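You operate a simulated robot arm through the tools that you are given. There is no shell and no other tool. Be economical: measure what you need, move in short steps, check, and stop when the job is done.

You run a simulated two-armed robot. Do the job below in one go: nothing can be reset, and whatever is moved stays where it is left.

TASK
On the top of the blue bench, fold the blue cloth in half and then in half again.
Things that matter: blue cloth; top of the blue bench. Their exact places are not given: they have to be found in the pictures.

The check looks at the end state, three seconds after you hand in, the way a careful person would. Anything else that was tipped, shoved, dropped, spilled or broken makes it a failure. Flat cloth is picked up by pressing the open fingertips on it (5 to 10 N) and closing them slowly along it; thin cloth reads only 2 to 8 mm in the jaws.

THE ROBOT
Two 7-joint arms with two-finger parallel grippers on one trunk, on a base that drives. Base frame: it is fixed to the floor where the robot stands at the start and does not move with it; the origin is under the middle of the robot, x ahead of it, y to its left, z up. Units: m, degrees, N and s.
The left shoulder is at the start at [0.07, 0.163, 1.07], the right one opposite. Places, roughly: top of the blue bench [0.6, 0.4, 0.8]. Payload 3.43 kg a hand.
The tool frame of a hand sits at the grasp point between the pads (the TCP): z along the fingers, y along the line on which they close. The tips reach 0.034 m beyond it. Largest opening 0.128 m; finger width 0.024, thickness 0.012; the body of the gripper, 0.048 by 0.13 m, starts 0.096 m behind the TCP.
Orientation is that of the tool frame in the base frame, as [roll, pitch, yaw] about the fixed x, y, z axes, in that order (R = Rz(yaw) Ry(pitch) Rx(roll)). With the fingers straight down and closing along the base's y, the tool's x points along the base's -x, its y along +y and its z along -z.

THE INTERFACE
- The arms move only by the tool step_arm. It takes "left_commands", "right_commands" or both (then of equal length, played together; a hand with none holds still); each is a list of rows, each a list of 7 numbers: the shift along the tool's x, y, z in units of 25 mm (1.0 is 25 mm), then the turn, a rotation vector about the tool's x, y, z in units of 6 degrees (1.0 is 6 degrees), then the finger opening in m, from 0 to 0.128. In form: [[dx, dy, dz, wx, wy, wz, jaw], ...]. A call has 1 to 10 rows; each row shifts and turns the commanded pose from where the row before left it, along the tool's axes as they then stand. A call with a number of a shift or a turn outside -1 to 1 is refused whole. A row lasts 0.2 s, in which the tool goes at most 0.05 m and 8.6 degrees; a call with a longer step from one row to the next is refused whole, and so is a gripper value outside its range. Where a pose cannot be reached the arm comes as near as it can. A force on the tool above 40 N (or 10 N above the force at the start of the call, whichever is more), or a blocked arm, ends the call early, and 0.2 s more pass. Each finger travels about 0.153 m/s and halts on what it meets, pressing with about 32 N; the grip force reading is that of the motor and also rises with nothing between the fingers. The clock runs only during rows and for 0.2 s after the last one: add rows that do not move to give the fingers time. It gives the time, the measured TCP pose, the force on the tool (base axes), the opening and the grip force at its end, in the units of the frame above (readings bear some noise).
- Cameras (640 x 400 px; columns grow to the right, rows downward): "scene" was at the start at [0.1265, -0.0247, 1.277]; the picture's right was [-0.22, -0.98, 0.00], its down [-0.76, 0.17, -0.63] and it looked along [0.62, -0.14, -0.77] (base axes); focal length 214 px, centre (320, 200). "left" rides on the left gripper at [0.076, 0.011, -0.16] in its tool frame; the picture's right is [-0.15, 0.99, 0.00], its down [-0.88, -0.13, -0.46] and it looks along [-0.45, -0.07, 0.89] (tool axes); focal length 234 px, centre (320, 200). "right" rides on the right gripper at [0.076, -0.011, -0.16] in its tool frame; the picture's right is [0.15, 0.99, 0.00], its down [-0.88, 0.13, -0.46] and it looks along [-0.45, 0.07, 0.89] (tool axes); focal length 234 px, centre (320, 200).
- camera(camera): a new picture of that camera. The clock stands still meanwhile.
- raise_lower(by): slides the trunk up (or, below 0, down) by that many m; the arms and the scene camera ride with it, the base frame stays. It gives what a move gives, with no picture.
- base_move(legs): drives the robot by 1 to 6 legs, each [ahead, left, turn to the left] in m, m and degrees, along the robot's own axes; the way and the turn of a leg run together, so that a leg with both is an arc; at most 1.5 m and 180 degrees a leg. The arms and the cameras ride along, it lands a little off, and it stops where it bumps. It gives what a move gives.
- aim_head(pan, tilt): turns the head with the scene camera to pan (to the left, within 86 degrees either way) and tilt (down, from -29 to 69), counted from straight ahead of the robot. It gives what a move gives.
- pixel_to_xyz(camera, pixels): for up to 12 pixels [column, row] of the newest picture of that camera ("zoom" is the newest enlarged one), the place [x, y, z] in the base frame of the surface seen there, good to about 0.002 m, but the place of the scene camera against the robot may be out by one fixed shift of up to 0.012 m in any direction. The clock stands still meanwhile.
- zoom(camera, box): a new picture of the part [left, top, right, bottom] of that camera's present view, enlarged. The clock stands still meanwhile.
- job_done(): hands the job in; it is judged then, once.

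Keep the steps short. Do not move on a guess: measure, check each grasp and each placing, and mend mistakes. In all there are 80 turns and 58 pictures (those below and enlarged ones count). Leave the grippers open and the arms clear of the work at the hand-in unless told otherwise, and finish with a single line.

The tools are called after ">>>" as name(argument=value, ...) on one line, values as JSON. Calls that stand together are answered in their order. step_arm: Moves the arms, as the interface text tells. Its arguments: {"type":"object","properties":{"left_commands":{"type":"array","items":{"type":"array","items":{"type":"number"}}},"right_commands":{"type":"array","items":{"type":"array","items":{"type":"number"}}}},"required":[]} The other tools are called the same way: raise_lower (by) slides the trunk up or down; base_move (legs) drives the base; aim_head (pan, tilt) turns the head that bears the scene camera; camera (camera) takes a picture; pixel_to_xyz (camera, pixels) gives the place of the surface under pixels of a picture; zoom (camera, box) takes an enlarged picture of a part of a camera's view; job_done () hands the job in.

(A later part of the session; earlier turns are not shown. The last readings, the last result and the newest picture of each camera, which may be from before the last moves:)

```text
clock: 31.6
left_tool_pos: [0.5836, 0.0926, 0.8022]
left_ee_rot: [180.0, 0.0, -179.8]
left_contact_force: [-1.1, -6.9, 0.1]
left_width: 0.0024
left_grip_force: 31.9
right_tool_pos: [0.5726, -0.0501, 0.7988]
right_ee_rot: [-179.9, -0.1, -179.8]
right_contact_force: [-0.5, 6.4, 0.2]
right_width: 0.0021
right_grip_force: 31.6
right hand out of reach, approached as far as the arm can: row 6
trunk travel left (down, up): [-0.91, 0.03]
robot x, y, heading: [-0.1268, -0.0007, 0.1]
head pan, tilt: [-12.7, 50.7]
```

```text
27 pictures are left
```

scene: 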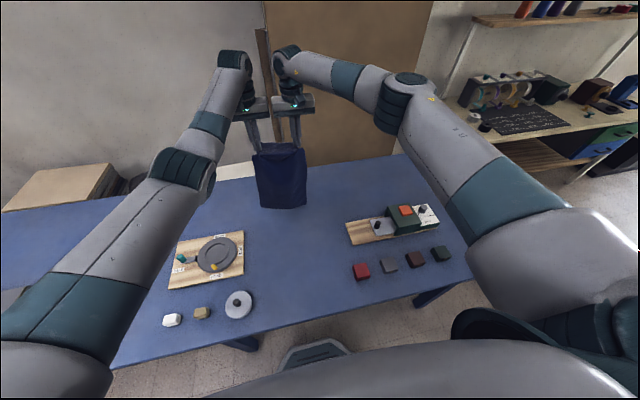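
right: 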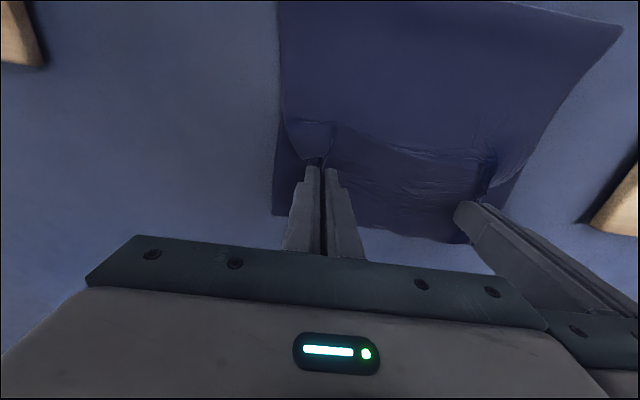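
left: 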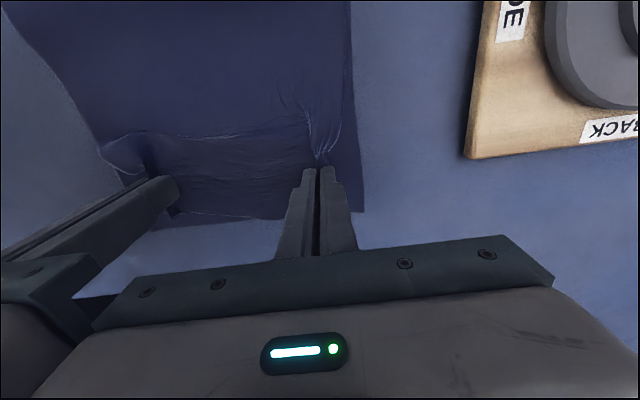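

The top is now centred over the bottom layer. I'll ease the left down 3 mm, open slowly to spread the pinches, then lift straight up.

>>> step_arm(left_commands=[[0, 0, 0.1, 0, 0, 0, 0.005], [0, 0, 0, 0, 0, 0, 0.012], [0, 0, 0, 0, 0, 0, 0.02], [0, 0, 0, 0, 0, 0, 0.03], [0, 0, 0, 0, 0, 0, 0.04], [0, 0, -0.2, 0, 0, 0, 0.04], [0, 0, -0.5, 0, 0, 0, 0.04], [0, 0, -1, 0, 0, 0, 0.04], [0, 0, -1, 0, 0, 0, 0.04], [0, 0, -1, 0, 0, 0, 0.04]], right_commands=[[0, 0, 0, 0, 0, 0, 0.005], [0, 0, 0, 0, 0, 0, 0.012], [0, 0, 0, 0, 0, 0, 0.02], [0, 0, 0, 0, 0, 0, 0.03], [0, 0, 0, 0, 0, 0, 0.04], [0, 0, -0.2, 0, 0, 0, 0.04], [0, 0, -0.5, 0, 0, 0, 0.04], [0, 0, -1, 0, 0, 0, 0.04], [0, 0, -1, 0, 0, 0, 0.04], [0, 0, -1, 0, 0, 0, 0.04]])

>>> step_arm(left_commands=[[0, 0.3, -1, 0, 0, 0, 0.04], [0, 0.3, -1, 0, 0, 0, 0.04], [0, 0.3, -1, 0, 0, 0, 0.04], [0, 0.3, -1, 0, 0, 0, 0.04], [0, 0.3, -1, 0, 0, 0, 0.04], [0, 0.3, -1, 0, 0, 0, 0.04], [0, 0.3, -1, 0, 0, 0, 0.04], [0, 0.3, -1, 0, 0, 0, 0.04], [0, 0.3, -1, 0, 0, 0, 0.04], [0, 0.3, -1, 0, 0, 0, 0.04]], right_commands=[[0, -0.3, -1, 0, 0, 0, 0.04], [0, -0.3, -1, 0, 0, 0, 0.04], [0, -0.3, -1, 0, 0, 0, 0.04], [0, -0.3, -1, 0, 0, 0, 0.04], [0, -0.3, -1, 0, 0, 0, 0.04], [0, -0.3, -1, 0, 0, 0, 0.04], [0, -0.3, -1, 0, 0, 0, 0.04], [0, -0.3, -1, 0, 0, 0, 0.04], [0, -0.3, -1, 0, 0, 0, 0.04], [0, -0.3, -1, 0, 0, 0, 0.04]])

>>> zoom(camera="scene", box=[240, 180, 360, 270])

```text
clock: 33.8
left_tool_pos: [0.6185, 0.0848, 0.873]
left_ee_rot: [-180.0, -0.2, -179.9]
left_contact_force: [0.4, 0.3, 1.0]
left_width: 0.0396
left_grip_force: 0.1
left hand out of reach, approached as far as the arm can: row 7, 8, 9, 10
right_tool_pos: [0.5709, -0.0504, 0.8898]
right_ee_rot: [-180.0, -0.1, -179.9]
right_contact_force: [0.3, 0.1, -0.1]
right_width: 0.04
right_grip_force: 0.0
trunk travel left (down, up): [-0.91, 0.03]
robot x, y, heading: [-0.1285, 0.0018, 0.1]
head pan, tilt: [-12.7, 50.7]
```

```text
clock: 36.0
left_tool_pos: [0.6952, 0.1441, 1.1026]
left_ee_rot: [180.0, -0.3, -179.8]
left_contact_force: [-0.7, -0.3, 0.4]
left_width: 0.0399
left_grip_force: 0.0
left hand out of reach, approached as far as the arm can: row 1, 2, 3, 4, 5, 6, 7, 8, 9, 10
right_tool_pos: [0.5743, -0.1259, 1.143]
right_ee_rot: [-180.0, 0.0, -179.9]
right_contact_force: [-0.3, 0.0, -1.0]
right_width: 0.0397
right_grip_force: 0.1
trunk travel left (down, up): [-0.91, 0.03]
robot x, y, heading: [-0.1304, 0.0004, 0.1]
head pan, tilt: [-12.7, 50.7]
```

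```text
4.44 times, centred on (300, 225) of scene
```

zoom: 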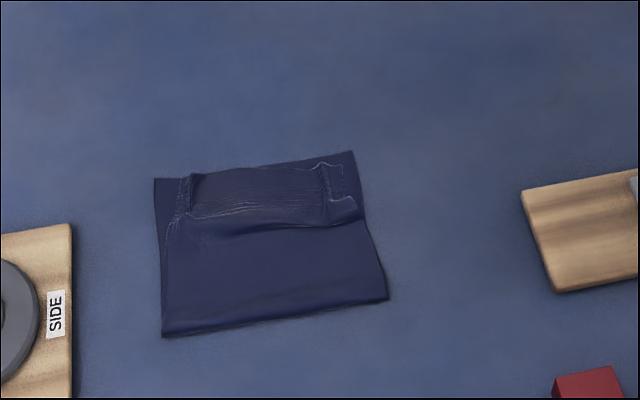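

The first fold is in place, but two pinch gathers remain near the held edge. I'll lower the trunk 0.25 m to a comfortable working height and look closely.

>>> raise_lower(by=-0.25)

>>> zoom(camera="scene", box=[245, 150, 365, 240])

>>> camera(camera="right")

```text
clock: 38.6
left_tool_pos: [0.6968, 0.1428, 0.8519]
left_ee_rot: [179.9, -0.2, -179.8]
left_contact_force: [0.1, -0.4, 0.5]
left_width: 0.04
left_grip_force: 0.0
right_tool_pos: [0.5746, -0.1253, 0.8914]
right_ee_rot: [180.0, -0.1, -179.9]
right_contact_force: [-0.3, -0.6, -0.3]
right_width: 0.0398
right_grip_force: 0.1
trunk travel left (down, up): [-0.66, 0.28]
robot x, y, heading: [-0.1281, 0.0004, 0.1]
head pan, tilt: [-12.7, 50.7]
```

```text
4.44 times, centred on (305, 195) of scene
```

zoom: 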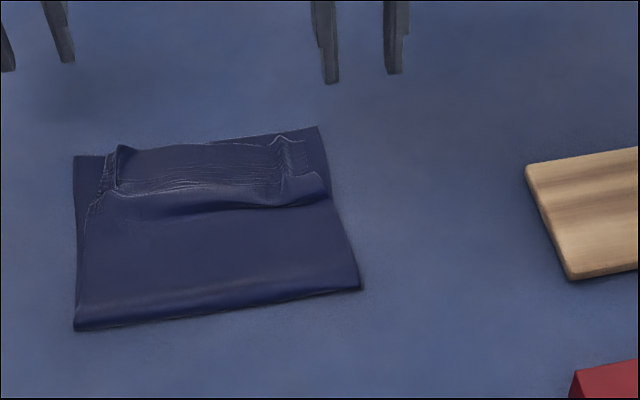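

```text
24 pictures are left
```

right: 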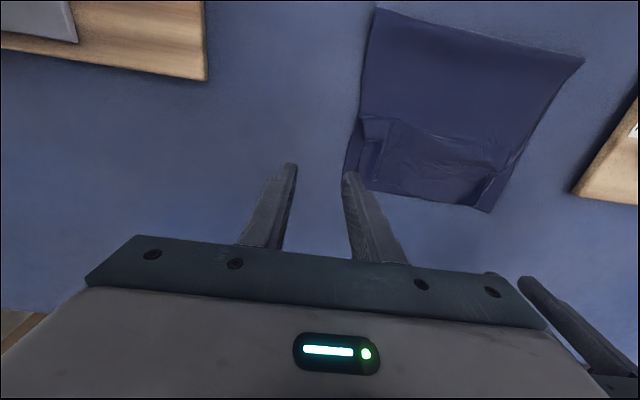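

I'll measure the gathers and the corners.

>>> pixel_to_xyz(camera="zoom", pixels=[[76, 158], [318, 128], [359, 287], [76, 328], [120, 150], [108, 185], [285, 145], [285, 175], [320, 185], [200, 205], [200, 148], [150, 295]])

>>> pixel_to_xyz(camera="right", pixels=[[378, 12], [580, 58], [490, 208], [347, 175], [365, 187], [380, 140], [395, 115], [470, 195], [510, 165]])

```text
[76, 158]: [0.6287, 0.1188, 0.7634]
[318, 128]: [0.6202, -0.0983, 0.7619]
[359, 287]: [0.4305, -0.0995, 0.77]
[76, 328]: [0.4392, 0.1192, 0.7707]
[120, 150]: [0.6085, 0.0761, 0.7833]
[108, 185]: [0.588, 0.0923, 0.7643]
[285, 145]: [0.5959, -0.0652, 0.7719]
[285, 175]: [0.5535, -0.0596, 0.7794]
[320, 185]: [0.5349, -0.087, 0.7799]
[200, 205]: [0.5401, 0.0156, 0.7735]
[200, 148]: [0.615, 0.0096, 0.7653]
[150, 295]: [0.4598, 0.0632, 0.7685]
```

```text
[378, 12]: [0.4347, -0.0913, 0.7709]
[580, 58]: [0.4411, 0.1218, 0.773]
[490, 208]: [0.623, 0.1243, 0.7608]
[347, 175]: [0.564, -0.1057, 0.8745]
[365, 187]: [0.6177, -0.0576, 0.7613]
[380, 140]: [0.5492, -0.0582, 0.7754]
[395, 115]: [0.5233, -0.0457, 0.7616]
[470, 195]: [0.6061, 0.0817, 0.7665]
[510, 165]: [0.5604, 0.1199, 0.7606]
```

The stack is square: x from 0.438 to 0.622 and y from -0.09 to 0.123. The gathers are at y≈0.084 and y≈-0.058. I'll place each hand astride its gather with a small opening, so I can spread it by opening outward.

>>> step_arm(left_commands=[[0.68, -0.39, 0.2, 0, 0, 0, 0.024], [0.68, -0.39, 0.2, 0, 0, 0, 0.024], [0.68, -0.39, 0.2, 0, 0, 0, 0.024], [0.68, -0.39, 0.2, 0, 0, 0, 0.024], [0.68, -0.39, 0.3, 0, 0, 0, 0.024], [0.67, -0.4, 0.3, 0, 0, 0, 0.024], [0, 0, 0, 0, 0, 0, 0.024]], right_commands=[[-0.05, 0.45, 0.5, 0, 0, 0, 0.024], [-0.05, 0.45, 0.5, 0, 0, 0, 0.024], [-0.05, 0.45, 0.5, 0, 0, 0, 0.024], [-0.05, 0.45, 0.5, 0, 0, 0, 0.024], [-0.05, 0.45, 0.5, 0, 0, 0, 0.024], [-0.05, 0.44, 0.5, 0, 0, 0, 0.024], [0, 0, 0, 0, 0, 0, 0.024]])

>>> zoom(camera="left", box=[200, 60, 480, 240])

>>> zoom(camera="right", box=[200, 60, 480, 240])

```text
clock: 40.2
left_tool_pos: [0.6737, 0.0708, 0.8056]
left_ee_rot: [179.9, -0.4, -179.8]
left_contact_force: [0.1, -0.7, 0.0]
left_width: 0.0242
left_grip_force: 0.1
left hand out of reach, approached as far as the arm can: row 1, 2, 3, 4, 5, 6
right_tool_pos: [0.5811, -0.0576, 0.8169]
right_ee_rot: [180.0, 0.1, -179.9]
right_contact_force: [-0.4, -0.3, 0.1]
right_width: 0.0241
right_grip_force: 0.1
trunk travel left (down, up): [-0.66, 0.28]
robot x, y, heading: [-0.1296, 0.0024, -0.1]
head pan, tilt: [-12.7, 50.7]
```

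```text
2.22 times, centred on (340, 150) of left
```

zoom: 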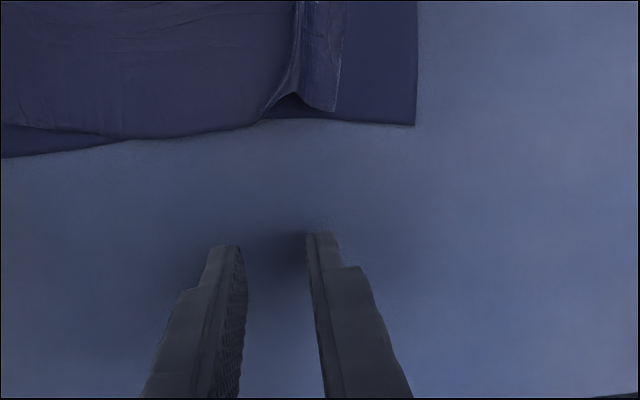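

```text
2.22 times, centred on (340, 150) of right
```

zoom: 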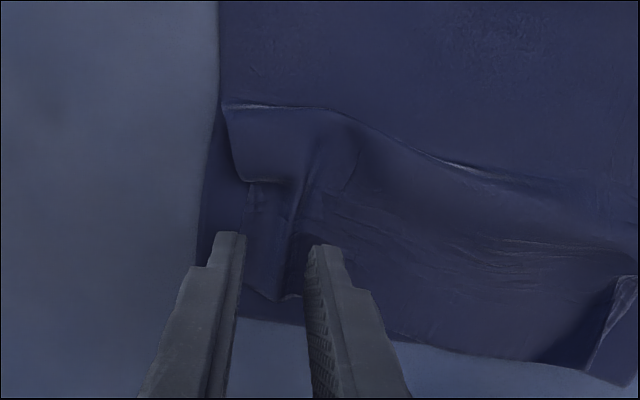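

The right hand is astride its gather. The left arm is stuck in an awkward posture, about 80 mm short of its target. I'll bring it up and out to its side to recover, and at the same time lower the right towards the cloth.

>>> step_arm(left_commands=[[0, 0.3, -1, 0, 0, 0, 0.024], [0, 0.3, -1, 0, 0, 0, 0.024], [0, 0.6, -1, 0, 0, 0, 0.024], [0.5, 0.8, -0.8, 0, 0, 0, 0.024], [0.8, 0.8, -0.5, 0, 0, 0, 0.024], [0.8, 0.8, 0, 0, 0, 0, 0.024], [0.8, 0.8, 0, 0, 0, 0, 0.024], [0.8, 0.8, 0, 0, 0, 0, 0.024], [0, 0, 0, 0, 0, 0, 0.024]], right_commands=[[0, 0, 0.2, 0, 0, 0, 0.024], [0, 0, 0.2, 0, 0, 0, 0.024], [0, 0, 0.2, 0, 0, 0, 0.024], [0, 0, 0.1, 0, 0, 0, 0.024], [0, 0, 0.05, 0, 0, 0, 0.024], [0, 0, 0, 0, 0, 0, 0.024], [0, 0, 0, 0, 0, 0, 0.024], [0, 0, 0, 0, 0, 0, 0.024], [0, 0, 0, 0, 0, 0, 0.024]])

```text
clock: 42.2
left_tool_pos: [0.7039, 0.1824, 0.9056]
left_ee_rot: [179.9, -0.3, -179.8]
left_contact_force: [-0.2, -0.1, 0.2]
left_width: 0.024
left_grip_force: 0.1
left hand out of reach, approached as far as the arm can: row 1, 2, 3, 4, 5, 6, 7, 8
right_tool_pos: [0.5808, -0.0578, 0.7971]
right_ee_rot: [180.0, -0.1, -179.9]
right_contact_force: [0.6, -0.7, 0.1]
right_width: 0.0241
right_grip_force: 0.1
trunk travel left (down, up): [-0.66, 0.28]
robot x, y, heading: [-0.1288, -0.0035, 0.0]
head pan, tilt: [-12.7, 50.7]
```

The left arm won't come back in x. I'll look at its posture.

>>> aim_head(pan=10, tilt=35)

>>> camera(camera="scene")

```text
clock: 43.0
left_tool_pos: [0.7039, 0.1824, 0.9049]
left_ee_rot: [180.0, -0.4, -179.7]
left_contact_force: [0.2, -0.4, 0.1]
left_width: 0.024
left_grip_force: 0.1
right_tool_pos: [0.5825, -0.0578, 0.7982]
right_ee_rot: [-180.0, 0.1, -179.9]
right_contact_force: [-0.5, 0.5, 0.2]
right_width: 0.024
right_grip_force: 0.0
trunk travel left (down, up): [-0.66, 0.28]
robot x, y, heading: [-0.1312, -0.003, 0.1]
head pan, tilt: [10.0, 35.0]
```

```text
21 pictures are left
```

scene: 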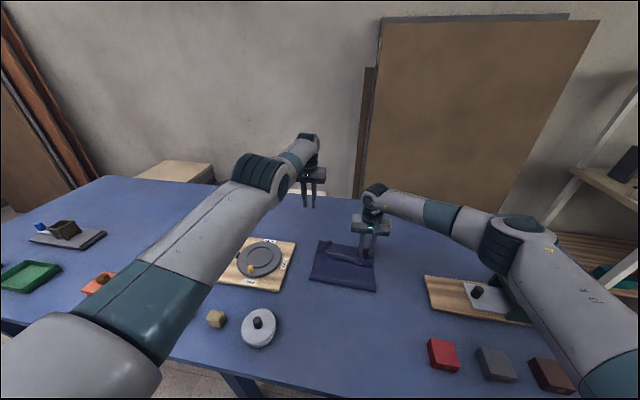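

The left arm is nearly straight. I'll move it up and outwards, then back, to free the joint. The right holds still.

>>> step_arm(left_commands=[[0, 0.9, -0.9, 0, 0, 0, 0.024], [0, 0.9, -0.9, 0, 0, 0, 0.024], [0, 0.9, -0.9, 0, 0, 0, 0.024], [0, 0.9, -0.9, 0, 0, 0, 0.024], [0.5, 0.9, -0.9, 0, 0, 0, 0.024], [0.8, 0.5, -0.5, 0, 0, 0, 0.024], [1, 0, 0, 0, 0, 0, 0.024], [1, 0, 0, 0, 0, 0, 0.024], [1, 0, 0, 0, 0, 0, 0.024], [0, 0, 0, 0, 0, 0, 0.024]])

```text
clock: 45.2
left_tool_pos: [0.6955, 0.3156, 1.0406]
left_ee_rot: [-180.0, -0.4, -179.9]
left_contact_force: [-0.3, -0.4, 0.5]
left_width: 0.0238
left_grip_force: 0.0
left hand out of reach, approached as far as the arm can: row 5, 6, 7, 8, 9
right_tool_pos: [0.5829, -0.0584, 0.7985]
right_ee_rot: [180.0, 0.0, -180.0]
right_contact_force: [-0.7, 1.0, 0.3]
right_width: 0.0242
right_grip_force: 0.0
trunk travel left (down, up): [-0.66, 0.28]
robot x, y, heading: [-0.1296, 0.0005, 0.2]
head pan, tilt: [10.0, 35.0]
```

It still stays at x≈0.695, as if the elbow were locked straight. I'll turn the wrist while drawing back, to break out of that posture.

>>> step_arm(left_commands=[[0, 0, 0, 0, 0, 1, 0.024], [0, 0, 0, 0, 0, 1, 0.024], [0, 0, 0, 0, 0, 1, 0.024], [0, 0, 0, 0, 0, 1, 0.024], [0, 0, 0, 0, 0, 1, 0.024], [0.6, 0.6, 0, 0, 0, 0, 0.024], [0.6, 0.6, 0, 0, 0, 0, 0.024], [0.6, 0.6, 0, 0, 0, 0, 0.024], [0, 0, 0, 0, 0, 0, 0.024]])

```text
clock: 47.2
left_tool_pos: [0.6877, 0.3771, 1.0419]
left_ee_rot: [-179.8, -0.4, 150.3]
left_contact_force: [-0.3, 0.2, -0.1]
left_width: 0.024
left_grip_force: 0.1
left hand out of reach, approached as far as the arm can: row 6, 8
right_tool_pos: [0.5813, -0.0587, 0.7984]
right_ee_rot: [-180.0, 0.0, -179.9]
right_contact_force: [0.8, 0.5, 0.3]
right_width: 0.0242
right_grip_force: 0.1
trunk travel left (down, up): [-0.66, 0.28]
robot x, y, heading: [-0.1267, -0.0001, 0.2]
head pan, tilt: [10.0, 35.0]
```

It moved partly. I'll pull straight back towards the robot.

>>> step_arm(left_commands=[[0.7, -0.4, 0, 0, 0, 0, 0.024], [0.7, -0.4, 0, 0, 0, 0, 0.024], [0.7, -0.4, 0, 0, 0, 0, 0.024], [0.7, -0.4, 0, 0, 0, 0, 0.024], [0.7, -0.4, -0.3, 0, 0, 0, 0.024], [0.7, -0.4, -0.3, 0, 0, 0, 0.024], [0, 0, 0, 0, 0, 0, 0.024]])

```text
clock: 48.8
left_tool_pos: [0.6782, 0.4024, 1.074]
left_ee_rot: [-179.9, -0.4, 150.2]
left_contact_force: [-0.1, -0.8, 0.2]
left_width: 0.024
left_grip_force: 0.0
left hand out of reach, approached as far as the arm can: row 1, 2, 3, 4, 5, 6
right_tool_pos: [0.5823, -0.058, 0.7974]
right_ee_rot: [-180.0, 0.1, -179.8]
right_contact_force: [0.0, -0.6, 0.4]
right_width: 0.0241
right_grip_force: 0.1
trunk travel left (down, up): [-0.66, 0.28]
robot x, y, heading: [-0.1304, -0.002, 0.2]
head pan, tilt: [10.0, 35.0]
```

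It is still locked. I'll try a wrist tilt, fingers slightly forward, while pulling back; if that does nothing, I'll try tilting the other way.

>>> step_arm(left_commands=[[0, 0, 0, 0, -1, 0, 0.024], [0, 0, 0, 0, -1, 0, 0.024], [0, 0, 0, 0, -1, 0, 0.024], [0, 0, 0, 0, -1, 0, 0.024], [0, 0, 0, 0, 0, 0, 0.024]])

>>> aim_head(pan=35, tilt=30)

>>> camera(camera="scene")

```text
clock: 50.0
left_tool_pos: [0.744, 0.4202, 1.0854]
left_ee_rot: [-179.8, 23.8, 150.2]
left_contact_force: [-0.1, 0.7, -0.3]
left_width: 0.024
left_grip_force: 0.0
left hand out of reach, approached as far as the arm can: row 1, 2, 3, 4
right_tool_pos: [0.5829, -0.0583, 0.7979]
right_ee_rot: [179.9, 0.0, -179.9]
right_contact_force: [0.4, 0.7, -0.2]
right_width: 0.0242
right_grip_force: 0.0
trunk travel left (down, up): [-0.66, 0.28]
robot x, y, heading: [-0.1286, -0.0014, -0.0]
head pan, tilt: [10.0, 35.0]
```

```text
clock: 50.9
left_tool_pos: [0.7445, 0.4199, 1.0867]
left_ee_rot: [-179.8, 23.6, 150.2]
left_contact_force: [-0.3, 1.3, 0.3]
left_width: 0.0242
left_grip_force: 0.0
right_tool_pos: [0.5823, -0.0576, 0.7972]
right_ee_rot: [179.9, 0.0, -180.0]
right_contact_force: [0.6, 0.3, -0.6]
right_width: 0.0239
right_grip_force: 0.2
trunk travel left (down, up): [-0.66, 0.28]
robot x, y, heading: [-0.1304, -0.0025, 0.1]
head pan, tilt: [35.0, 30.0]
```

```text
20 pictures are left
```

scene: 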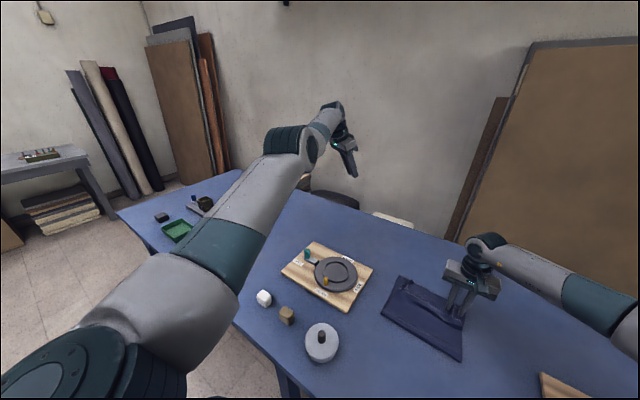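

The wrist stays at a fixed distance from the shoulder, so the elbow is locked straight. The earlier records show the distance shrank only when moving down and inwards. I'll undo the wrist turns and draw the right hand up and aside to make room.

>>> step_arm(left_commands=[[0, 0, 0, 0, 1, 0, 0.024], [0, 0, 0, 0, 1, 0, 0.024], [0, 0, 0, 0, 1, 0, 0.024], [0, 0, 0, 0, 1, 0, 0.024], [0, 0, 0, 0, 0, -1, 0.024], [0, 0, 0, 0, 0, -1, 0.024], [0, 0, 0, 0, 0, -1, 0.024], [0, 0, 0, 0, 0, -1, 0.024], [0, 0, 0, 0, 0, -1, 0.024]], right_commands=[[0, 0, -0.6, 0, 0, 0, 0.024], [0, 0, -1, 0, 0, 0, 0.024], [0, 0, -1, 0, 0, 0, 0.024], [0, -0.5, -1, 0, 0, 0, 0.024], [0, -0.8, -1, 0, 0, 0, 0.024], [0.2, -1, -0.6, 0, 0, 0, 0.024], [0.2, -1, 0, 0, 0, 0, 0.024], [0.2, -1, 0, 0, 0, 0, 0.024], [0.2, -1, 0, 0, 0, 0, 0.024]])

>>> step_arm(left_commands=[[0, -1, 0.7, 0, 0, 0, 0.024], [0, -1, 0.7, 0, 0, 0, 0.024], [0, -1, 0.7, 0, 0, 0, 0.024], [0, -1, 0.7, 0, 0, 0, 0.024], [0, -1, 0.7, 0, 0, 0, 0.024], [0, -1, 0.7, 0, 0, 0, 0.024], [0.2, -1, 0.4, 0, 0, 0, 0.024], [0.4, -1, 0.3, 0, 0, 0, 0.024], [0.6, -1, 0.2, 0, 0, 0, 0.024], [0.6, -1, 0, 0, 0, 0, 0.024]])

```text
clock: 52.9
left_tool_pos: [0.6773, 0.4105, 1.0768]
left_ee_rot: [179.8, -0.2, -179.7]
left_contact_force: [0.1, -1.1, -0.2]
left_width: 0.0241
left_grip_force: 0.1
left hand out of reach, approached as far as the arm can: row 1, 2, 3, 4
right_tool_pos: [0.5642, -0.1925, 0.9273]
right_ee_rot: [-180.0, -0.1, -179.9]
right_contact_force: [0.7, -0.7, -0.7]
right_width: 0.0239
right_grip_force: 0.0
trunk travel left (down, up): [-0.66, 0.28]
robot x, y, heading: [-0.1306, 0.0002, -0.1]
head pan, tilt: [35.0, 30.0]
```

```text
clock: 55.1
left_tool_pos: [0.7016, 0.1605, 0.9539]
left_ee_rot: [179.9, -0.4, -179.8]
left_contact_force: [-0.5, 0.3, -0.7]
left_width: 0.0238
left_grip_force: 0.0
left hand out of reach, approached as far as the arm can: row 1, 2, 3, 4, 6, 7, 8, 9, 10
right_tool_pos: [0.5633, -0.1916, 0.9282]
right_ee_rot: [179.9, 0.0, -179.9]
right_contact_force: [0.1, -0.6, 0.2]
right_width: 0.0242
right_grip_force: 0.1
trunk travel left (down, up): [-0.66, 0.28]
robot x, y, heading: [-0.1327, 0.0017, 0.1]
head pan, tilt: [35.0, 30.0]
```

Continuing inwards and down, well beyond the cloth.

>>> step_arm(left_commands=[[0, -1, 0.6, 0, 0, 0, 0.024], [0, -1, 0.6, 0, 0, 0, 0.024], [0, -1, 0.6, 0, 0, 0, 0.024], [0, -1, 0.6, 0, 0, 0, 0.024], [0, -1, 0.3, 0, 0, 0, 0.024], [0, -1, 0, 0, 0, 0, 0.024], [0.5, -0.8, 0, 0, 0, 0, 0.024], [0.8, 0, 0, 0, 0, 0, 0.024], [0.8, 0, 0, 0, 0, 0, 0.024], [0.8, 0, 0, 0, 0, 0, 0.024]])

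```text
clock: 57.3
left_tool_pos: [0.605, -0.0038, 0.8833]
left_ee_rot: [179.9, -0.2, -179.9]
left_contact_force: [0.4, -0.1, 0.1]
left_width: 0.0242
left_grip_force: 0.0
left hand out of reach, approached as far as the arm can: row 2, 3, 4, 5, 6, 10
right_tool_pos: [0.5625, -0.1912, 0.9274]
right_ee_rot: [-179.9, 0.1, -179.9]
right_contact_force: [0.5, 0.5, -0.7]
right_width: 0.024
right_grip_force: 0.1
trunk travel left (down, up): [-0.66, 0.28]
robot x, y, heading: [-0.1276, 0.0025, 0.4]
head pan, tilt: [35.0, 30.0]
```

It is unlocked: the left followed back to x=0.605. I'll continue back to a well-bent posture, clear above the cloth.

>>> step_arm(left_commands=[[0.9, 0, 0, 0, 0, 0, 0.024], [0.9, 0, 0, 0, 0, 0, 0.024], [0.9, 0, 0, 0, 0, 0, 0.024], [0.9, 0.3, 0, 0, 0, 0, 0.024], [0.6, 0.8, 0, 0, 0, 0, 0.024], [0, 1, 0, 0, 0, 0, 0.024], [0, 1, 0, 0, 0, 0, 0.024], [0, 0, 0, 0, 0, 0, 0.024]])

>>> aim_head(pan=-8, tilt=50)

>>> camera(camera="scene")

```text
clock: 59.1
left_tool_pos: [0.5899, 0.0849, 0.828]
left_ee_rot: [178.0, -0.1, -178.1]
left_contact_force: [0.1, -0.3, -0.7]
left_width: 0.0242
left_grip_force: 0.0
left hand out of reach, approached as far as the arm can: row 1, 2, 3, 4, 5, 6
right_tool_pos: [0.5633, -0.1912, 0.9272]
right_ee_rot: [179.9, 0.1, -179.9]
right_contact_force: [0.1, -0.1, 0.6]
right_width: 0.0243
right_grip_force: 0.0
trunk travel left (down, up): [-0.66, 0.28]
robot x, y, heading: [-0.1257, -0.0021, -0.0]
head pan, tilt: [35.0, 30.0]
```

```text
clock: 60.2
left_tool_pos: [0.5915, 0.0843, 0.8314]
left_ee_rot: [178.4, 0.0, -177.9]
left_contact_force: [-0.3, 0.2, 0.6]
left_width: 0.0239
left_grip_force: 0.0
right_tool_pos: [0.5623, -0.1897, 0.9261]
right_ee_rot: [-179.9, 0.0, -179.9]
right_contact_force: [0.2, 1.2, 0.8]
right_width: 0.024
right_grip_force: 0.1
trunk travel left (down, up): [-0.66, 0.28]
robot x, y, heading: [-0.1298, -0.0007, 0.3]
head pan, tilt: [-8.0, 50.0]
```

```text
19 pictures are left
```

scene: 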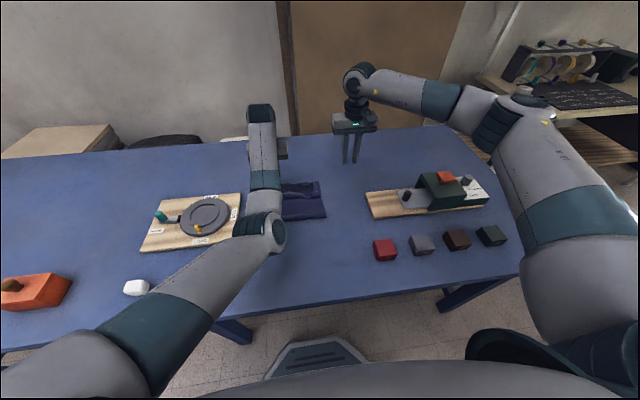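

The elbow now bends inwards. I'll measure how high the elbow and forearm are above the bench.

>>> pixel_to_xyz(camera="scene", pixels=[[262, 232], [265, 180], [200, 290], [260, 120], [120, 340], [265, 245]])

```text
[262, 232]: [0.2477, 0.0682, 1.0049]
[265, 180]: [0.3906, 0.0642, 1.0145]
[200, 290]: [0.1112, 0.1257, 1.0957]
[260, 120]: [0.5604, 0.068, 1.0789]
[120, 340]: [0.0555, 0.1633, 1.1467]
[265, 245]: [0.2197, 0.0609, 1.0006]
```

The left hand is right above its gather at (0.59,0.084). Since the arms are awkward, I can make the large motions of the second fold with the base and trunk. First I'll bring the right back over its gather and test a small downward move of the left.

>>> step_arm(left_commands=[[0, 0, 0.2, 0, 0, 0, 0.024], [0, 0, 0.2, 0, 0, 0, 0.024], [0, 0, 0.2, 0, 0, 0, 0.024], [0, 0, 0.2, 0, 0, 0, 0.024], [0, 0, 0.2, 0, 0, 0, 0.024], [0, 0, 0.2, 0, 0, 0, 0.024], [0, 0, 0, 0, 0, 0, 0.024], [0, 0, 0, 0, 0, 0, 0.024], [0, 0, 0, 0, 0, 0, 0.024], [0, 0, 0, 0, 0, 0, 0.024]], right_commands=[[-0.13, 0.88, 0.4, 0, 0, 0, 0.024], [-0.13, 0.88, 0.4, 0, 0, 0, 0.024], [-0.13, 0.88, 0.4, 0, 0, 0, 0.024], [-0.13, 0.88, 0.4, 0, 0, 0, 0.024], [-0.13, 0.88, 0.4, 0, 0, 0, 0.024], [-0.13, 0.88, 0.4, 0, 0, 0, 0.024], [0, 0, 0.65, 0, 0, 0, 0.024], [0, 0, 0.65, 0, 0, 0, 0.024], [0, 0, 0.65, 0, 0, 0, 0.024], [0, 0, 0.65, 0, 0, 0, 0.024]])

>>> zoom(camera="left", box=[180, 60, 460, 240])

```text
clock: 62.4
left_tool_pos: [0.5945, 0.0776, 0.813]
left_ee_rot: [179.0, 1.0, -178.4]
left_contact_force: [0.3, 0.5, -0.7]
left_width: 0.0241
left_grip_force: 0.1
right_tool_pos: [0.5803, -0.0591, 0.8022]
right_ee_rot: [-180.0, 0.0, -179.8]
right_contact_force: [-0.1, -0.3, -0.2]
right_width: 0.0238
right_grip_force: 0.0
trunk travel left (down, up): [-0.66, 0.28]
robot x, y, heading: [-0.1306, 0.0007, -0.1]
head pan, tilt: [-8.0, 50.0]
```

```text
2.22 times, centred on (320, 150) of left
```

zoom: 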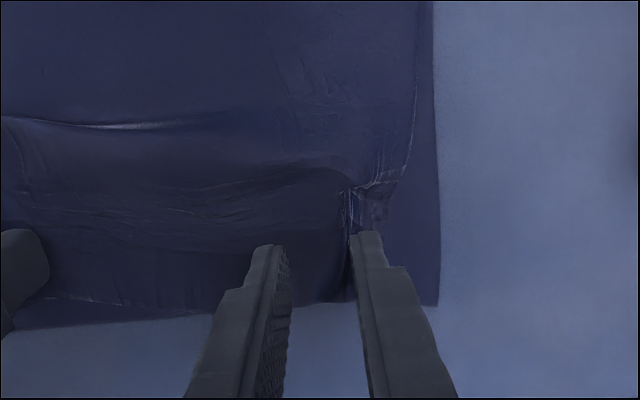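

The left responds normally now. Its gather lies beside the outer finger, so I'll shift it +9 mm in y and lower both to a light touch.

>>> step_arm(left_commands=[[0, 0.18, 0, 0, 0, 0, 0.024], [0, 0.18, 0.1, 0, 0, 0, 0.024], [0, 0, 0.2, 0, 0, 0, 0.024], [0, 0, 0.2, 0, 0, 0, 0.024], [0, 0, 0.08, 0, 0, 0, 0.024], [0, 0, 0, 0, 0, 0, 0.024]], right_commands=[[0, 0, 0, 0, 0, 0, 0.024], [0, 0, 0.1, 0, 0, 0, 0.024], [0, 0, 0.06, 0, 0, 0, 0.024], [0, 0, 0.04, 0, 0, 0, 0.024], [0, 0, 0.04, 0, 0, 0, 0.024], [0, 0, 0, 0, 0, 0, 0.024]])

```text
clock: 63.8
left_tool_pos: [0.5896, 0.0762, 0.7973]
left_ee_rot: [179.4, 0.6, -179.0]
left_contact_force: [0.5, 0.2, 0.5]
left_width: 0.0239
left_grip_force: 0.0
right_tool_pos: [0.5797, -0.0593, 0.7974]
right_ee_rot: [-179.9, 0.1, 180.0]
right_contact_force: [0.1, 0.0, 0.7]
right_width: 0.024
right_grip_force: 0.0
trunk travel left (down, up): [-0.66, 0.28]
robot x, y, heading: [-0.1236, -0.0005, 0.2]
head pan, tilt: [-8.0, 50.0]
```

Light touch. I'll spread now: press slightly, open the fingers and move each hand outward so the outer finger drags the corner out.

>>> step_arm(left_commands=[[0, 0, 0.06, 0, 0, 0, 0.024], [0, 0.16, 0, 0, 0, 0, 0.032], [0, 0.16, 0, 0, 0, 0, 0.04], [0, 0.16, 0, 0, 0, 0, 0.048], [0, 0.16, 0, 0, 0, 0, 0.056], [0, 0, 0, 0, 0, 0, 0.056], [0, 0, -0.4, 0, 0, 0, 0.056], [0, 0, -0.8, 0, 0, 0, 0.056]], right_commands=[[0, 0, 0.06, 0, 0, 0, 0.024], [0, -0.16, 0, 0, 0, 0, 0.032], [0, -0.16, 0, 0, 0, 0, 0.04], [0, -0.16, 0, 0, 0, 0, 0.048], [0, 0, 0, 0, 0, 0, 0.048], [0, 0, 0, 0, 0, 0, 0.048], [0, 0, -0.4, 0, 0, 0, 0.048], [0, 0, -0.8, 0, 0, 0, 0.048]])

>>> zoom(camera="right", box=[160, 0, 560, 240])

>>> zoom(camera="left", box=[100, 0, 480, 240])

```text
clock: 65.6
left_tool_pos: [0.5823, 0.0922, 0.8129]
left_ee_rot: [179.0, -0.5, -179.1]
left_contact_force: [-0.1, -0.7, 1.2]
left_width: 0.0562
left_grip_force: 0.0
right_tool_pos: [0.5808, -0.0685, 0.8253]
right_ee_rot: [-179.9, 0.1, -179.8]
right_contact_force: [-0.7, 0.1, -0.4]
right_width: 0.0482
right_grip_force: 0.0
trunk travel left (down, up): [-0.66, 0.28]
robot x, y, heading: [-0.1249, 0.0023, 0.2]
head pan, tilt: [-8.0, 50.0]
```

```text
1.60 times, centred on (360, 120) of right
```

zoom: 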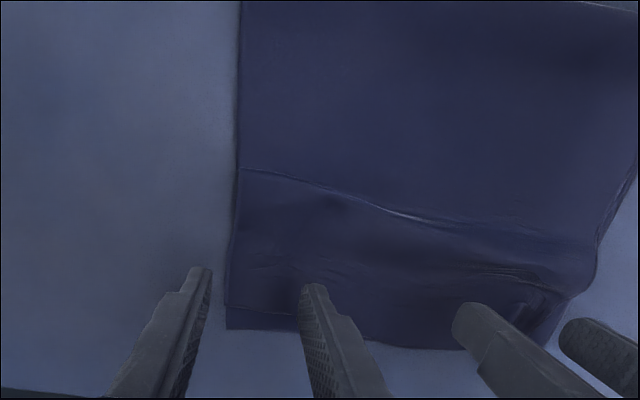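

```text
1.67 times, centred on (290, 120) of left
```

zoom: 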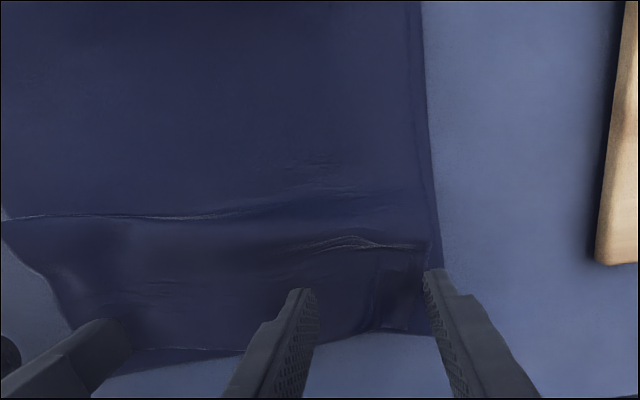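

Both gathers are smoothed out. For the second fold I'll grip the folded edge at x≈0.438 and drape it the same way. I'll raise the trunk 4 cm and back the base 0.125 m, which carries both hands over that edge.

>>> raise_lower(by=0.04)

>>> base_move(legs=[[-0.125, 0, 0]])

>>> camera(camera="left")

>>> camera(camera="right")

```text
clock: 66.4
left_tool_pos: [0.5847, 0.0909, 0.856]
left_ee_rot: [179.3, -0.2, -179.0]
left_contact_force: [0.3, -0.9, 0.1]
left_width: 0.0561
left_grip_force: 0.1
right_tool_pos: [0.581, -0.069, 0.8642]
right_ee_rot: [180.0, -0.1, -179.9]
right_contact_force: [0.2, 0.7, -0.3]
right_width: 0.0481
right_grip_force: 0.0
trunk travel left (down, up): [-0.7, 0.24]
robot x, y, heading: [-0.1263, -0.0009, -0.0]
head pan, tilt: [-8.0, 50.0]
```

```text
clock: 67.7
left_tool_pos: [0.4624, 0.0892, 0.8574]
left_ee_rot: [179.4, -0.1, -179.1]
left_contact_force: [0.0, -1.0, 0.7]
left_width: 0.0561
left_grip_force: 0.0
right_tool_pos: [0.4578, -0.0717, 0.865]
right_ee_rot: [-179.9, 0.1, -179.8]
right_contact_force: [0.1, -0.2, -0.7]
right_width: 0.0482
right_grip_force: 0.0
trunk travel left (down, up): [-0.7, 0.24]
robot x, y, heading: [-0.2509, -0.0011, 0.1]
head pan, tilt: [-8.0, 50.0]
```

```text
15 pictures are left
```

left: 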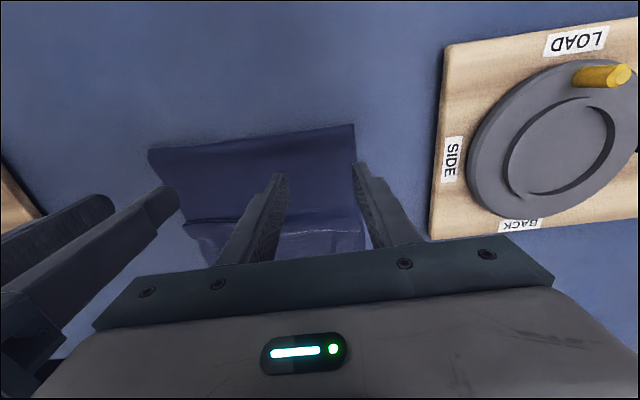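

```text
14 pictures are left
```

right: 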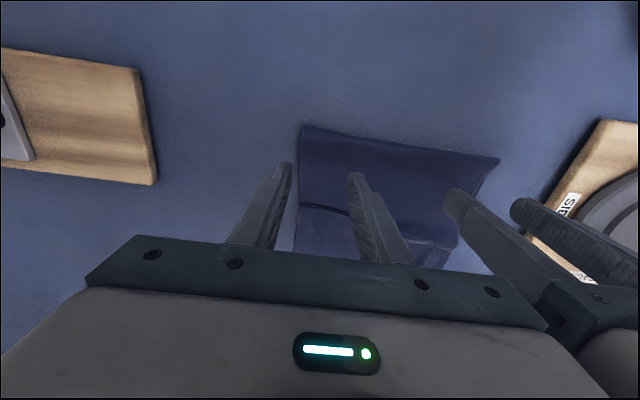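

>>> pixel_to_xyz(camera="left", pixels=[[353, 127], [150, 152], [250, 140], [361, 245], [300, 132]])

>>> pixel_to_xyz(camera="right", pixels=[[304, 127], [497, 160], [400, 142], [298, 220], [350, 133]])

```text
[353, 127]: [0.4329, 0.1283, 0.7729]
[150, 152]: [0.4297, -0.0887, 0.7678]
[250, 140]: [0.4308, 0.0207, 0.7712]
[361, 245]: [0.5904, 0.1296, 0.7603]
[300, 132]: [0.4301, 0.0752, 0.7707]
```

```text
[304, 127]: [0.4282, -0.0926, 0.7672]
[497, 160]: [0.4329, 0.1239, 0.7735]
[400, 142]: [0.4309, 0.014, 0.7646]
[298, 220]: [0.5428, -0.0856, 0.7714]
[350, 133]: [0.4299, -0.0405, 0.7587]
```

The folded edge is at x≈0.431, y from -0.092 to 0.127. I'll place the hands at x≈0.449, left y≈0.088 and right y≈-0.054, with the opening at 40 mm, about 1 cm above the cloth.

>>> step_arm(left_commands=[[0.26, 0, 0.2, 0, 0, 0, 0.04], [0.26, 0, 0.4, 0, 0, 0, 0.04], [0, 0, 0.5, 0, 0, 0, 0.04], [0, 0, 0.5, 0, 0, 0, 0.04], [0, 0, 0.4, 0, 0, 0, 0.04], [0, 0, 0, 0, 0, 0, 0.04]], right_commands=[[0.18, 0.36, 0.4, 0, 0, 0, 0.04], [0.18, 0.36, 0.5, 0, 0, 0, 0.04], [0, 0, 0.5, 0, 0, 0, 0.04], [0, 0, 0.5, 0, 0, 0, 0.04], [0, 0, 0.4, 0, 0, 0, 0.04], [0, 0, 0, 0, 0, 0, 0.04]])

```text
clock: 69.1
left_tool_pos: [0.4536, 0.1011, 0.8132]
left_ee_rot: [178.8, 0.6, -178.3]
left_contact_force: [0.0, -0.6, 0.1]
left_width: 0.0394
left_grip_force: 0.1
right_tool_pos: [0.448, -0.052, 0.8075]
right_ee_rot: [-180.0, 0.0, -180.0]
right_contact_force: [0.2, -0.2, 0.0]
right_width: 0.0399
right_grip_force: 0.1
trunk travel left (down, up): [-0.7, 0.24]
robot x, y, heading: [-0.2514, -0.0017, 0.3]
head pan, tilt: [-8.0, 50.0]
```

The left drifted 13 mm in y, so I'll correct it and lower both to touching.

>>> step_arm(left_commands=[[0.1, -0.25, 0, 0, 0, 0, 0.04], [0.1, -0.25, 0, 0, 0, 0, 0.04], [0, 0, 0.2, 0, 0, 0, 0.04], [0, 0, 0.2, 0, 0, 0, 0.04], [0, 0, 0.12, 0, 0, 0, 0.04], [0, 0, 0, 0, 0, 0, 0.04]], right_commands=[[0, 0, 0, 0, 0, 0, 0.04], [0, 0, 0, 0, 0, 0, 0.04], [0, 0, 0.1, 0, 0, 0, 0.04], [0, 0, 0.15, 0, 0, 0, 0.04], [0, 0, 0.1, 0, 0, 0, 0.04], [0, 0, 0, 0, 0, 0, 0.04]])

```text
clock: 70.5
left_tool_pos: [0.453, 0.0958, 0.803]
left_ee_rot: [178.6, 0.9, -177.9]
left_contact_force: [-0.6, -0.5, 0.1]
left_width: 0.0398
left_grip_force: 0.1
right_tool_pos: [0.4488, -0.0533, 0.7986]
right_ee_rot: [180.0, 0.0, -179.9]
right_contact_force: [0.1, 0.0, 1.0]
right_width: 0.0398
right_grip_force: 0.0
trunk travel left (down, up): [-0.7, 0.24]
robot x, y, heading: [-0.2533, -0.0043, 0.3]
head pan, tilt: [-8.0, 50.0]
```

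>>> step_arm(left_commands=[[0.1, -0.4, 0, 0, 0, 0, 0.04], [0, 0, 0.2, 0, 0, 0, 0.04], [0, 0, 0.12, 0, 0, 0, 0.04], [0, 0, 0, 0, 0, 0, 0.04]], right_commands=[[0, 0, 0, 0, 0, 0, 0.04], [0, 0, 0.06, 0, 0, 0, 0.04], [0, 0, 0.04, 0, 0, 0, 0.04], [0, 0, 0, 0, 0, 0, 0.04]])

```text
clock: 71.5
left_tool_pos: [0.4555, 0.0918, 0.798]
left_ee_rot: [178.4, 1.2, -177.6]
left_contact_force: [-0.6, -0.1, 0.3]
left_width: 0.0396
left_grip_force: 0.2
right_tool_pos: [0.4478, -0.0513, 0.7971]
right_ee_rot: [-180.0, 0.0, -179.9]
right_contact_force: [-0.2, -0.8, 3.3]
right_width: 0.0399
right_grip_force: 0.3
trunk travel left (down, up): [-0.7, 0.24]
robot x, y, heading: [-0.249, 0.0021, 0.0]
head pan, tilt: [-8.0, 50.0]
```

>>> step_arm(left_commands=[[0.15, -0.05, 0.08, 0, 0, 0, 0.04], [0, 0, 0.08, 0, 0, 0, 0.04], [0, 0, 0.06, 0, 0, 0, 0.04], [0, 0, 0, 0, 0, 0, 0.04]], right_commands=[[0, 0, 0, 0, 0, 0, 0.04], [0, 0, 0.03, 0, 0, 0, 0.04], [0, 0, 0, 0, 0, 0, 0.04], [0, 0, 0, 0, 0, 0, 0.04]])

```text
clock: 72.5
left_tool_pos: [0.4515, 0.0898, 0.7963]
left_ee_rot: [178.5, 1.7, -177.7]
left_contact_force: [5.0, 2.3, 20.9]
left_width: 0.0389
left_grip_force: 0.1
right_tool_pos: [0.4481, -0.0526, 0.7964]
right_ee_rot: [180.0, 0.1, -179.9]
right_contact_force: [0.6, -0.2, 5.2]
right_width: 0.04
right_grip_force: 0.0
trunk travel left (down, up): [-0.7, 0.24]
robot x, y, heading: [-0.2516, -0.0007, -0.0]
head pan, tilt: [-8.0, 50.0]
```

The left presses at 21 N, so I'll back it off 1.5 mm, then close both slowly.

>>> step_arm(left_commands=[[0, 0, -0.06, 0, 0, 0, 0.04], [0, 0, 0, 0, 0, 0, 0.036], [0, 0, 0, 0, 0, 0, 0.032], [0, 0, 0, 0, 0, 0, 0.027], [0, 0, 0, 0, 0, 0, 0.022], [0, 0, 0, 0, 0, 0, 0.017], [0, 0, 0, 0, 0, 0, 0.012], [0, 0, 0, 0, 0, 0, 0.008], [0, 0, 0, 0, 0, 0, 0.004], [0, 0, 0, 0, 0, 0, 0]], right_commands=[[0, 0, 0.02, 0, 0, 0, 0.04], [0, 0, 0, 0, 0, 0, 0.036], [0, 0, 0, 0, 0, 0, 0.032], [0, 0, 0, 0, 0, 0, 0.027], [0, 0, 0, 0, 0, 0, 0.022], [0, 0, 0, 0, 0, 0, 0.017], [0, 0, 0, 0, 0, 0, 0.012], [0, 0, 0, 0, 0, 0, 0.008], [0, 0, 0, 0, 0, 0, 0.004], [0, 0, 0, 0, 0, 0, 0]])

>>> raise_lower(by=0.03)

>>> camera(camera="right")

```text
clock: 74.3
left_tool_pos: [0.4511, 0.092, 0.7967]
left_ee_rot: [177.9, 1.7, -177.8]
left_contact_force: [-3.6, -1.1, 16.8]
left_width: 0.0088
left_grip_force: 0.6
right_tool_pos: [0.4485, -0.0531, 0.7965]
right_ee_rot: [-179.9, 0.2, -180.0]
right_contact_force: [-1.1, -0.1, 4.9]
right_width: 0.0082
right_grip_force: 0.0
trunk travel left (down, up): [-0.7, 0.24]
robot x, y, heading: [-0.249, 0.0008, 0.0]
head pan, tilt: [-8.0, 50.0]
stopped in row 8 (left hand): the force on the tool passed its limit (the readings are from after the stop); the commanded pose is now the measured one
```

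```text
clock: 75.0
left_tool_pos: [0.4518, 0.0914, 0.8232]
left_ee_rot: [178.0, 1.4, -177.8]
left_contact_force: [0.5, -0.4, -0.7]
left_width: 0.008
left_grip_force: 0.2
right_tool_pos: [0.4491, -0.053, 0.8235]
right_ee_rot: [-180.0, -0.1, -179.9]
right_contact_force: [0.1, 0.4, -0.2]
right_width: 0.0079
right_grip_force: 0.0
trunk travel left (down, up): [-0.73, 0.21]
robot x, y, heading: [-0.2518, -0.0004, 0.1]
head pan, tilt: [-8.0, 50.0]
```

```text
13 pictures are left
```

right: 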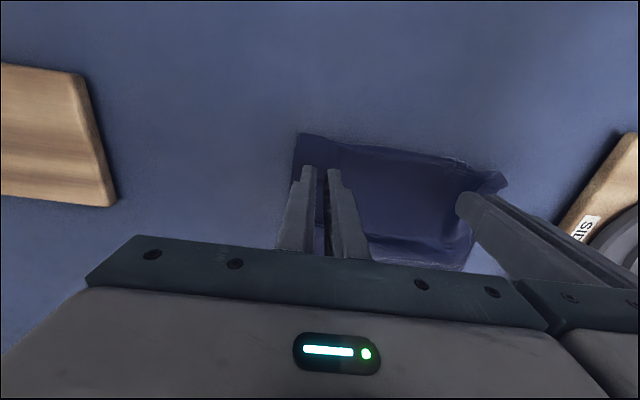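

The force limit stopped the closing before it finished. I'll reopen to 40 mm, go down 23 mm with the trunk and try again more gently.

>>> step_arm(left_commands=[[0, -0.08, 0, 0.2, 0, 0, 0.04], [0, 0, 0, 0, 0, 0, 0.04]], right_commands=[[0, 0, 0, 0, 0, 0, 0.04], [0, 0, 0, 0, 0, 0, 0.04]])

>>> raise_lower(by=-0.024)

>>> zoom(camera="scene", box=[240, 140, 380, 245])

```text
clock: 75.6
left_tool_pos: [0.4516, 0.0893, 0.8209]
left_ee_rot: [179.1, 1.3, -177.8]
left_contact_force: [0.4, 0.0, -0.1]
left_width: 0.0397
left_grip_force: 0.0
right_tool_pos: [0.4483, -0.0518, 0.8249]
right_ee_rot: [180.0, -0.1, -179.9]
right_contact_force: [0.2, 0.0, 0.6]
right_width: 0.0397
right_grip_force: 0.0
trunk travel left (down, up): [-0.73, 0.21]
robot x, y, heading: [-0.2496, 0.0001, -0.1]
head pan, tilt: [-8.0, 50.0]
```

```text
clock: 76.3
left_tool_pos: [0.4504, 0.0897, 0.7992]
left_ee_rot: [179.1, 1.5, -177.8]
left_contact_force: [-0.3, -0.5, -1.2]
left_width: 0.0401
left_grip_force: 0.0
right_tool_pos: [0.4495, -0.0525, 0.8009]
right_ee_rot: [180.0, 0.0, -179.9]
right_contact_force: [0.4, -0.2, -0.9]
right_width: 0.0396
right_grip_force: 0.0
trunk travel left (down, up): [-0.706, 0.234]
robot x, y, heading: [-0.2437, 0.001, 0.1]
head pan, tilt: [-8.0, 50.0]
```

```text
3.81 times, centred on (310, 192) of scene
```

zoom: 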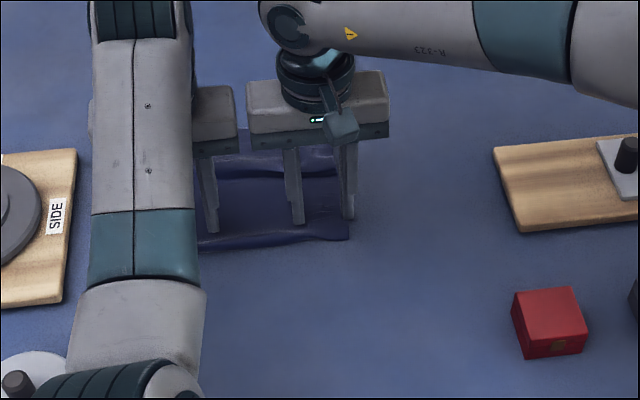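

>>> step_arm(left_commands=[[0, 0, 0.04, 0, 0, 0, 0.04], [0, 0, 0.03, 0, 0, 0, 0.04], [0, 0, 0, 0, 0, 0, 0.04]], right_commands=[[0, 0, 0.1, 0, 0, 0, 0.04], [0, 0, 0.09, 0, 0, 0, 0.04], [0, 0, 0, 0, 0, 0, 0.04]])

```text
clock: 77.1
left_tool_pos: [0.451, 0.0876, 0.798]
left_ee_rot: [179.3, 1.5, -177.8]
left_contact_force: [0.2, -0.6, -1.2]
left_width: 0.0398
left_grip_force: 0.1
right_tool_pos: [0.4497, -0.0535, 0.797]
right_ee_rot: [-180.0, 0.0, -180.0]
right_contact_force: [0.4, 1.4, 2.5]
right_width: 0.04
right_grip_force: 0.1
trunk travel left (down, up): [-0.706, 0.234]
robot x, y, heading: [-0.2508, -0.0021, -0.0]
head pan, tilt: [-8.0, 50.0]
```

>>> step_arm(left_commands=[[0, 0, 0.05, 0, 0, 0, 0.04], [0, 0, 0.02, 0, 0, 0, 0.04], [0, 0, 0, 0, 0, 0, 0.04]], right_commands=[[0, 0, 0.03, 0, 0, 0, 0.04], [0, 0, 0.02, 0, 0, 0, 0.04], [0, 0, 0, 0, 0, 0, 0.04]])

```text
clock: 77.9
left_tool_pos: [0.4497, 0.0869, 0.7965]
left_ee_rot: [179.3, 1.4, -178.0]
left_contact_force: [1.3, 0.4, 2.1]
left_width: 0.0404
left_grip_force: 0.1
right_tool_pos: [0.4495, -0.0524, 0.7958]
right_ee_rot: [179.9, 0.1, -179.9]
right_contact_force: [3.4, 0.7, 12.8]
right_width: 0.0397
right_grip_force: 0.1
trunk travel left (down, up): [-0.706, 0.234]
robot x, y, heading: [-0.2505, 0.0007, 0.3]
head pan, tilt: [-8.0, 50.0]
```

Right 12.8 N, left 2.1 N. I'll trim both and close.

>>> step_arm(left_commands=[[0, 0, 0.025, 0, 0, 0, 0.04], [0, 0, 0, 0, 0, 0, 0.036], [0, 0, 0, 0, 0, 0, 0.032], [0, 0, 0, 0, 0, 0, 0.027], [0, 0, 0, 0, 0, 0, 0.022], [0, 0, 0, 0, 0, 0, 0.017], [0, 0, 0, 0, 0, 0, 0.012], [0, 0, 0, 0, 0, 0, 0.008], [0, 0, 0, 0, 0, 0, 0.004], [0, 0, 0, 0, 0, 0, 0]], right_commands=[[0, 0, -0.015, 0, 0, 0, 0.04], [0, 0, 0, 0, 0, 0, 0.036], [0, 0, 0, 0, 0, 0, 0.032], [0, 0, 0, 0, 0, 0, 0.027], [0, 0, 0, 0, 0, 0, 0.022], [0, 0, 0, 0, 0, 0, 0.017], [0, 0, 0, 0, 0, 0, 0.012], [0, 0, 0, 0, 0, 0, 0.008], [0, 0, 0, 0, 0, 0, 0.004], [0, 0, 0, 0, 0, 0, 0]])

```text
clock: 80.1
left_tool_pos: [0.4495, 0.0874, 0.7967]
left_ee_rot: [179.4, 1.5, -177.8]
left_contact_force: [-0.8, -1.4, 3.6]
left_width: 0.0023
left_grip_force: 32.1
right_tool_pos: [0.4476, -0.0523, 0.795]
right_ee_rot: [180.0, 0.1, -179.9]
right_contact_force: [0.5, 1.6, 14.9]
right_width: 0.0024
right_grip_force: 32.0
trunk travel left (down, up): [-0.706, 0.234]
robot x, y, heading: [-0.2528, -0.0024, 0.3]
head pan, tilt: [-8.0, 50.0]
```

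Both read 2.3 mm. I'll raise the trunk 0.27 m… first only 0.1 m to check the hold.

>>> raise_lower(by=0.1)

>>> zoom(camera="scene", box=[240, 140, 380, 245])

```text
clock: 81.5
left_tool_pos: [0.4508, 0.0867, 0.8944]
left_ee_rot: [179.3, 1.3, -177.9]
left_contact_force: [0.3, -2.0, 0.2]
left_width: 0.0021
left_grip_force: 32.4
right_tool_pos: [0.449, -0.0534, 0.8939]
right_ee_rot: [179.9, -0.1, -179.9]
right_contact_force: [-0.1, 2.7, -0.2]
right_width: 0.0022
right_grip_force: 31.9
trunk travel left (down, up): [-0.806, 0.134]
robot x, y, heading: [-0.2531, -0.0002, 0.1]
head pan, tilt: [-8.0, 50.0]
```

```text
3.81 times, centred on (310, 192) of scene
```

zoom: 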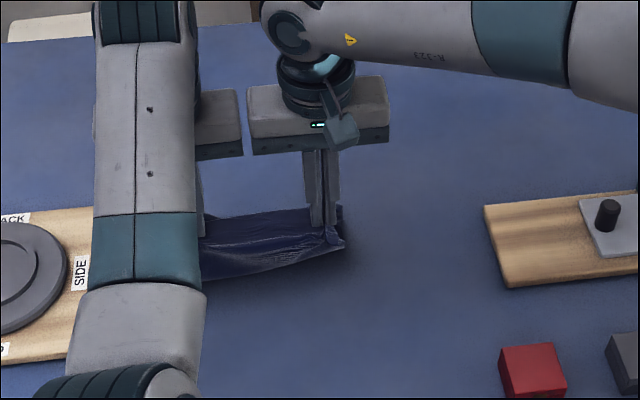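

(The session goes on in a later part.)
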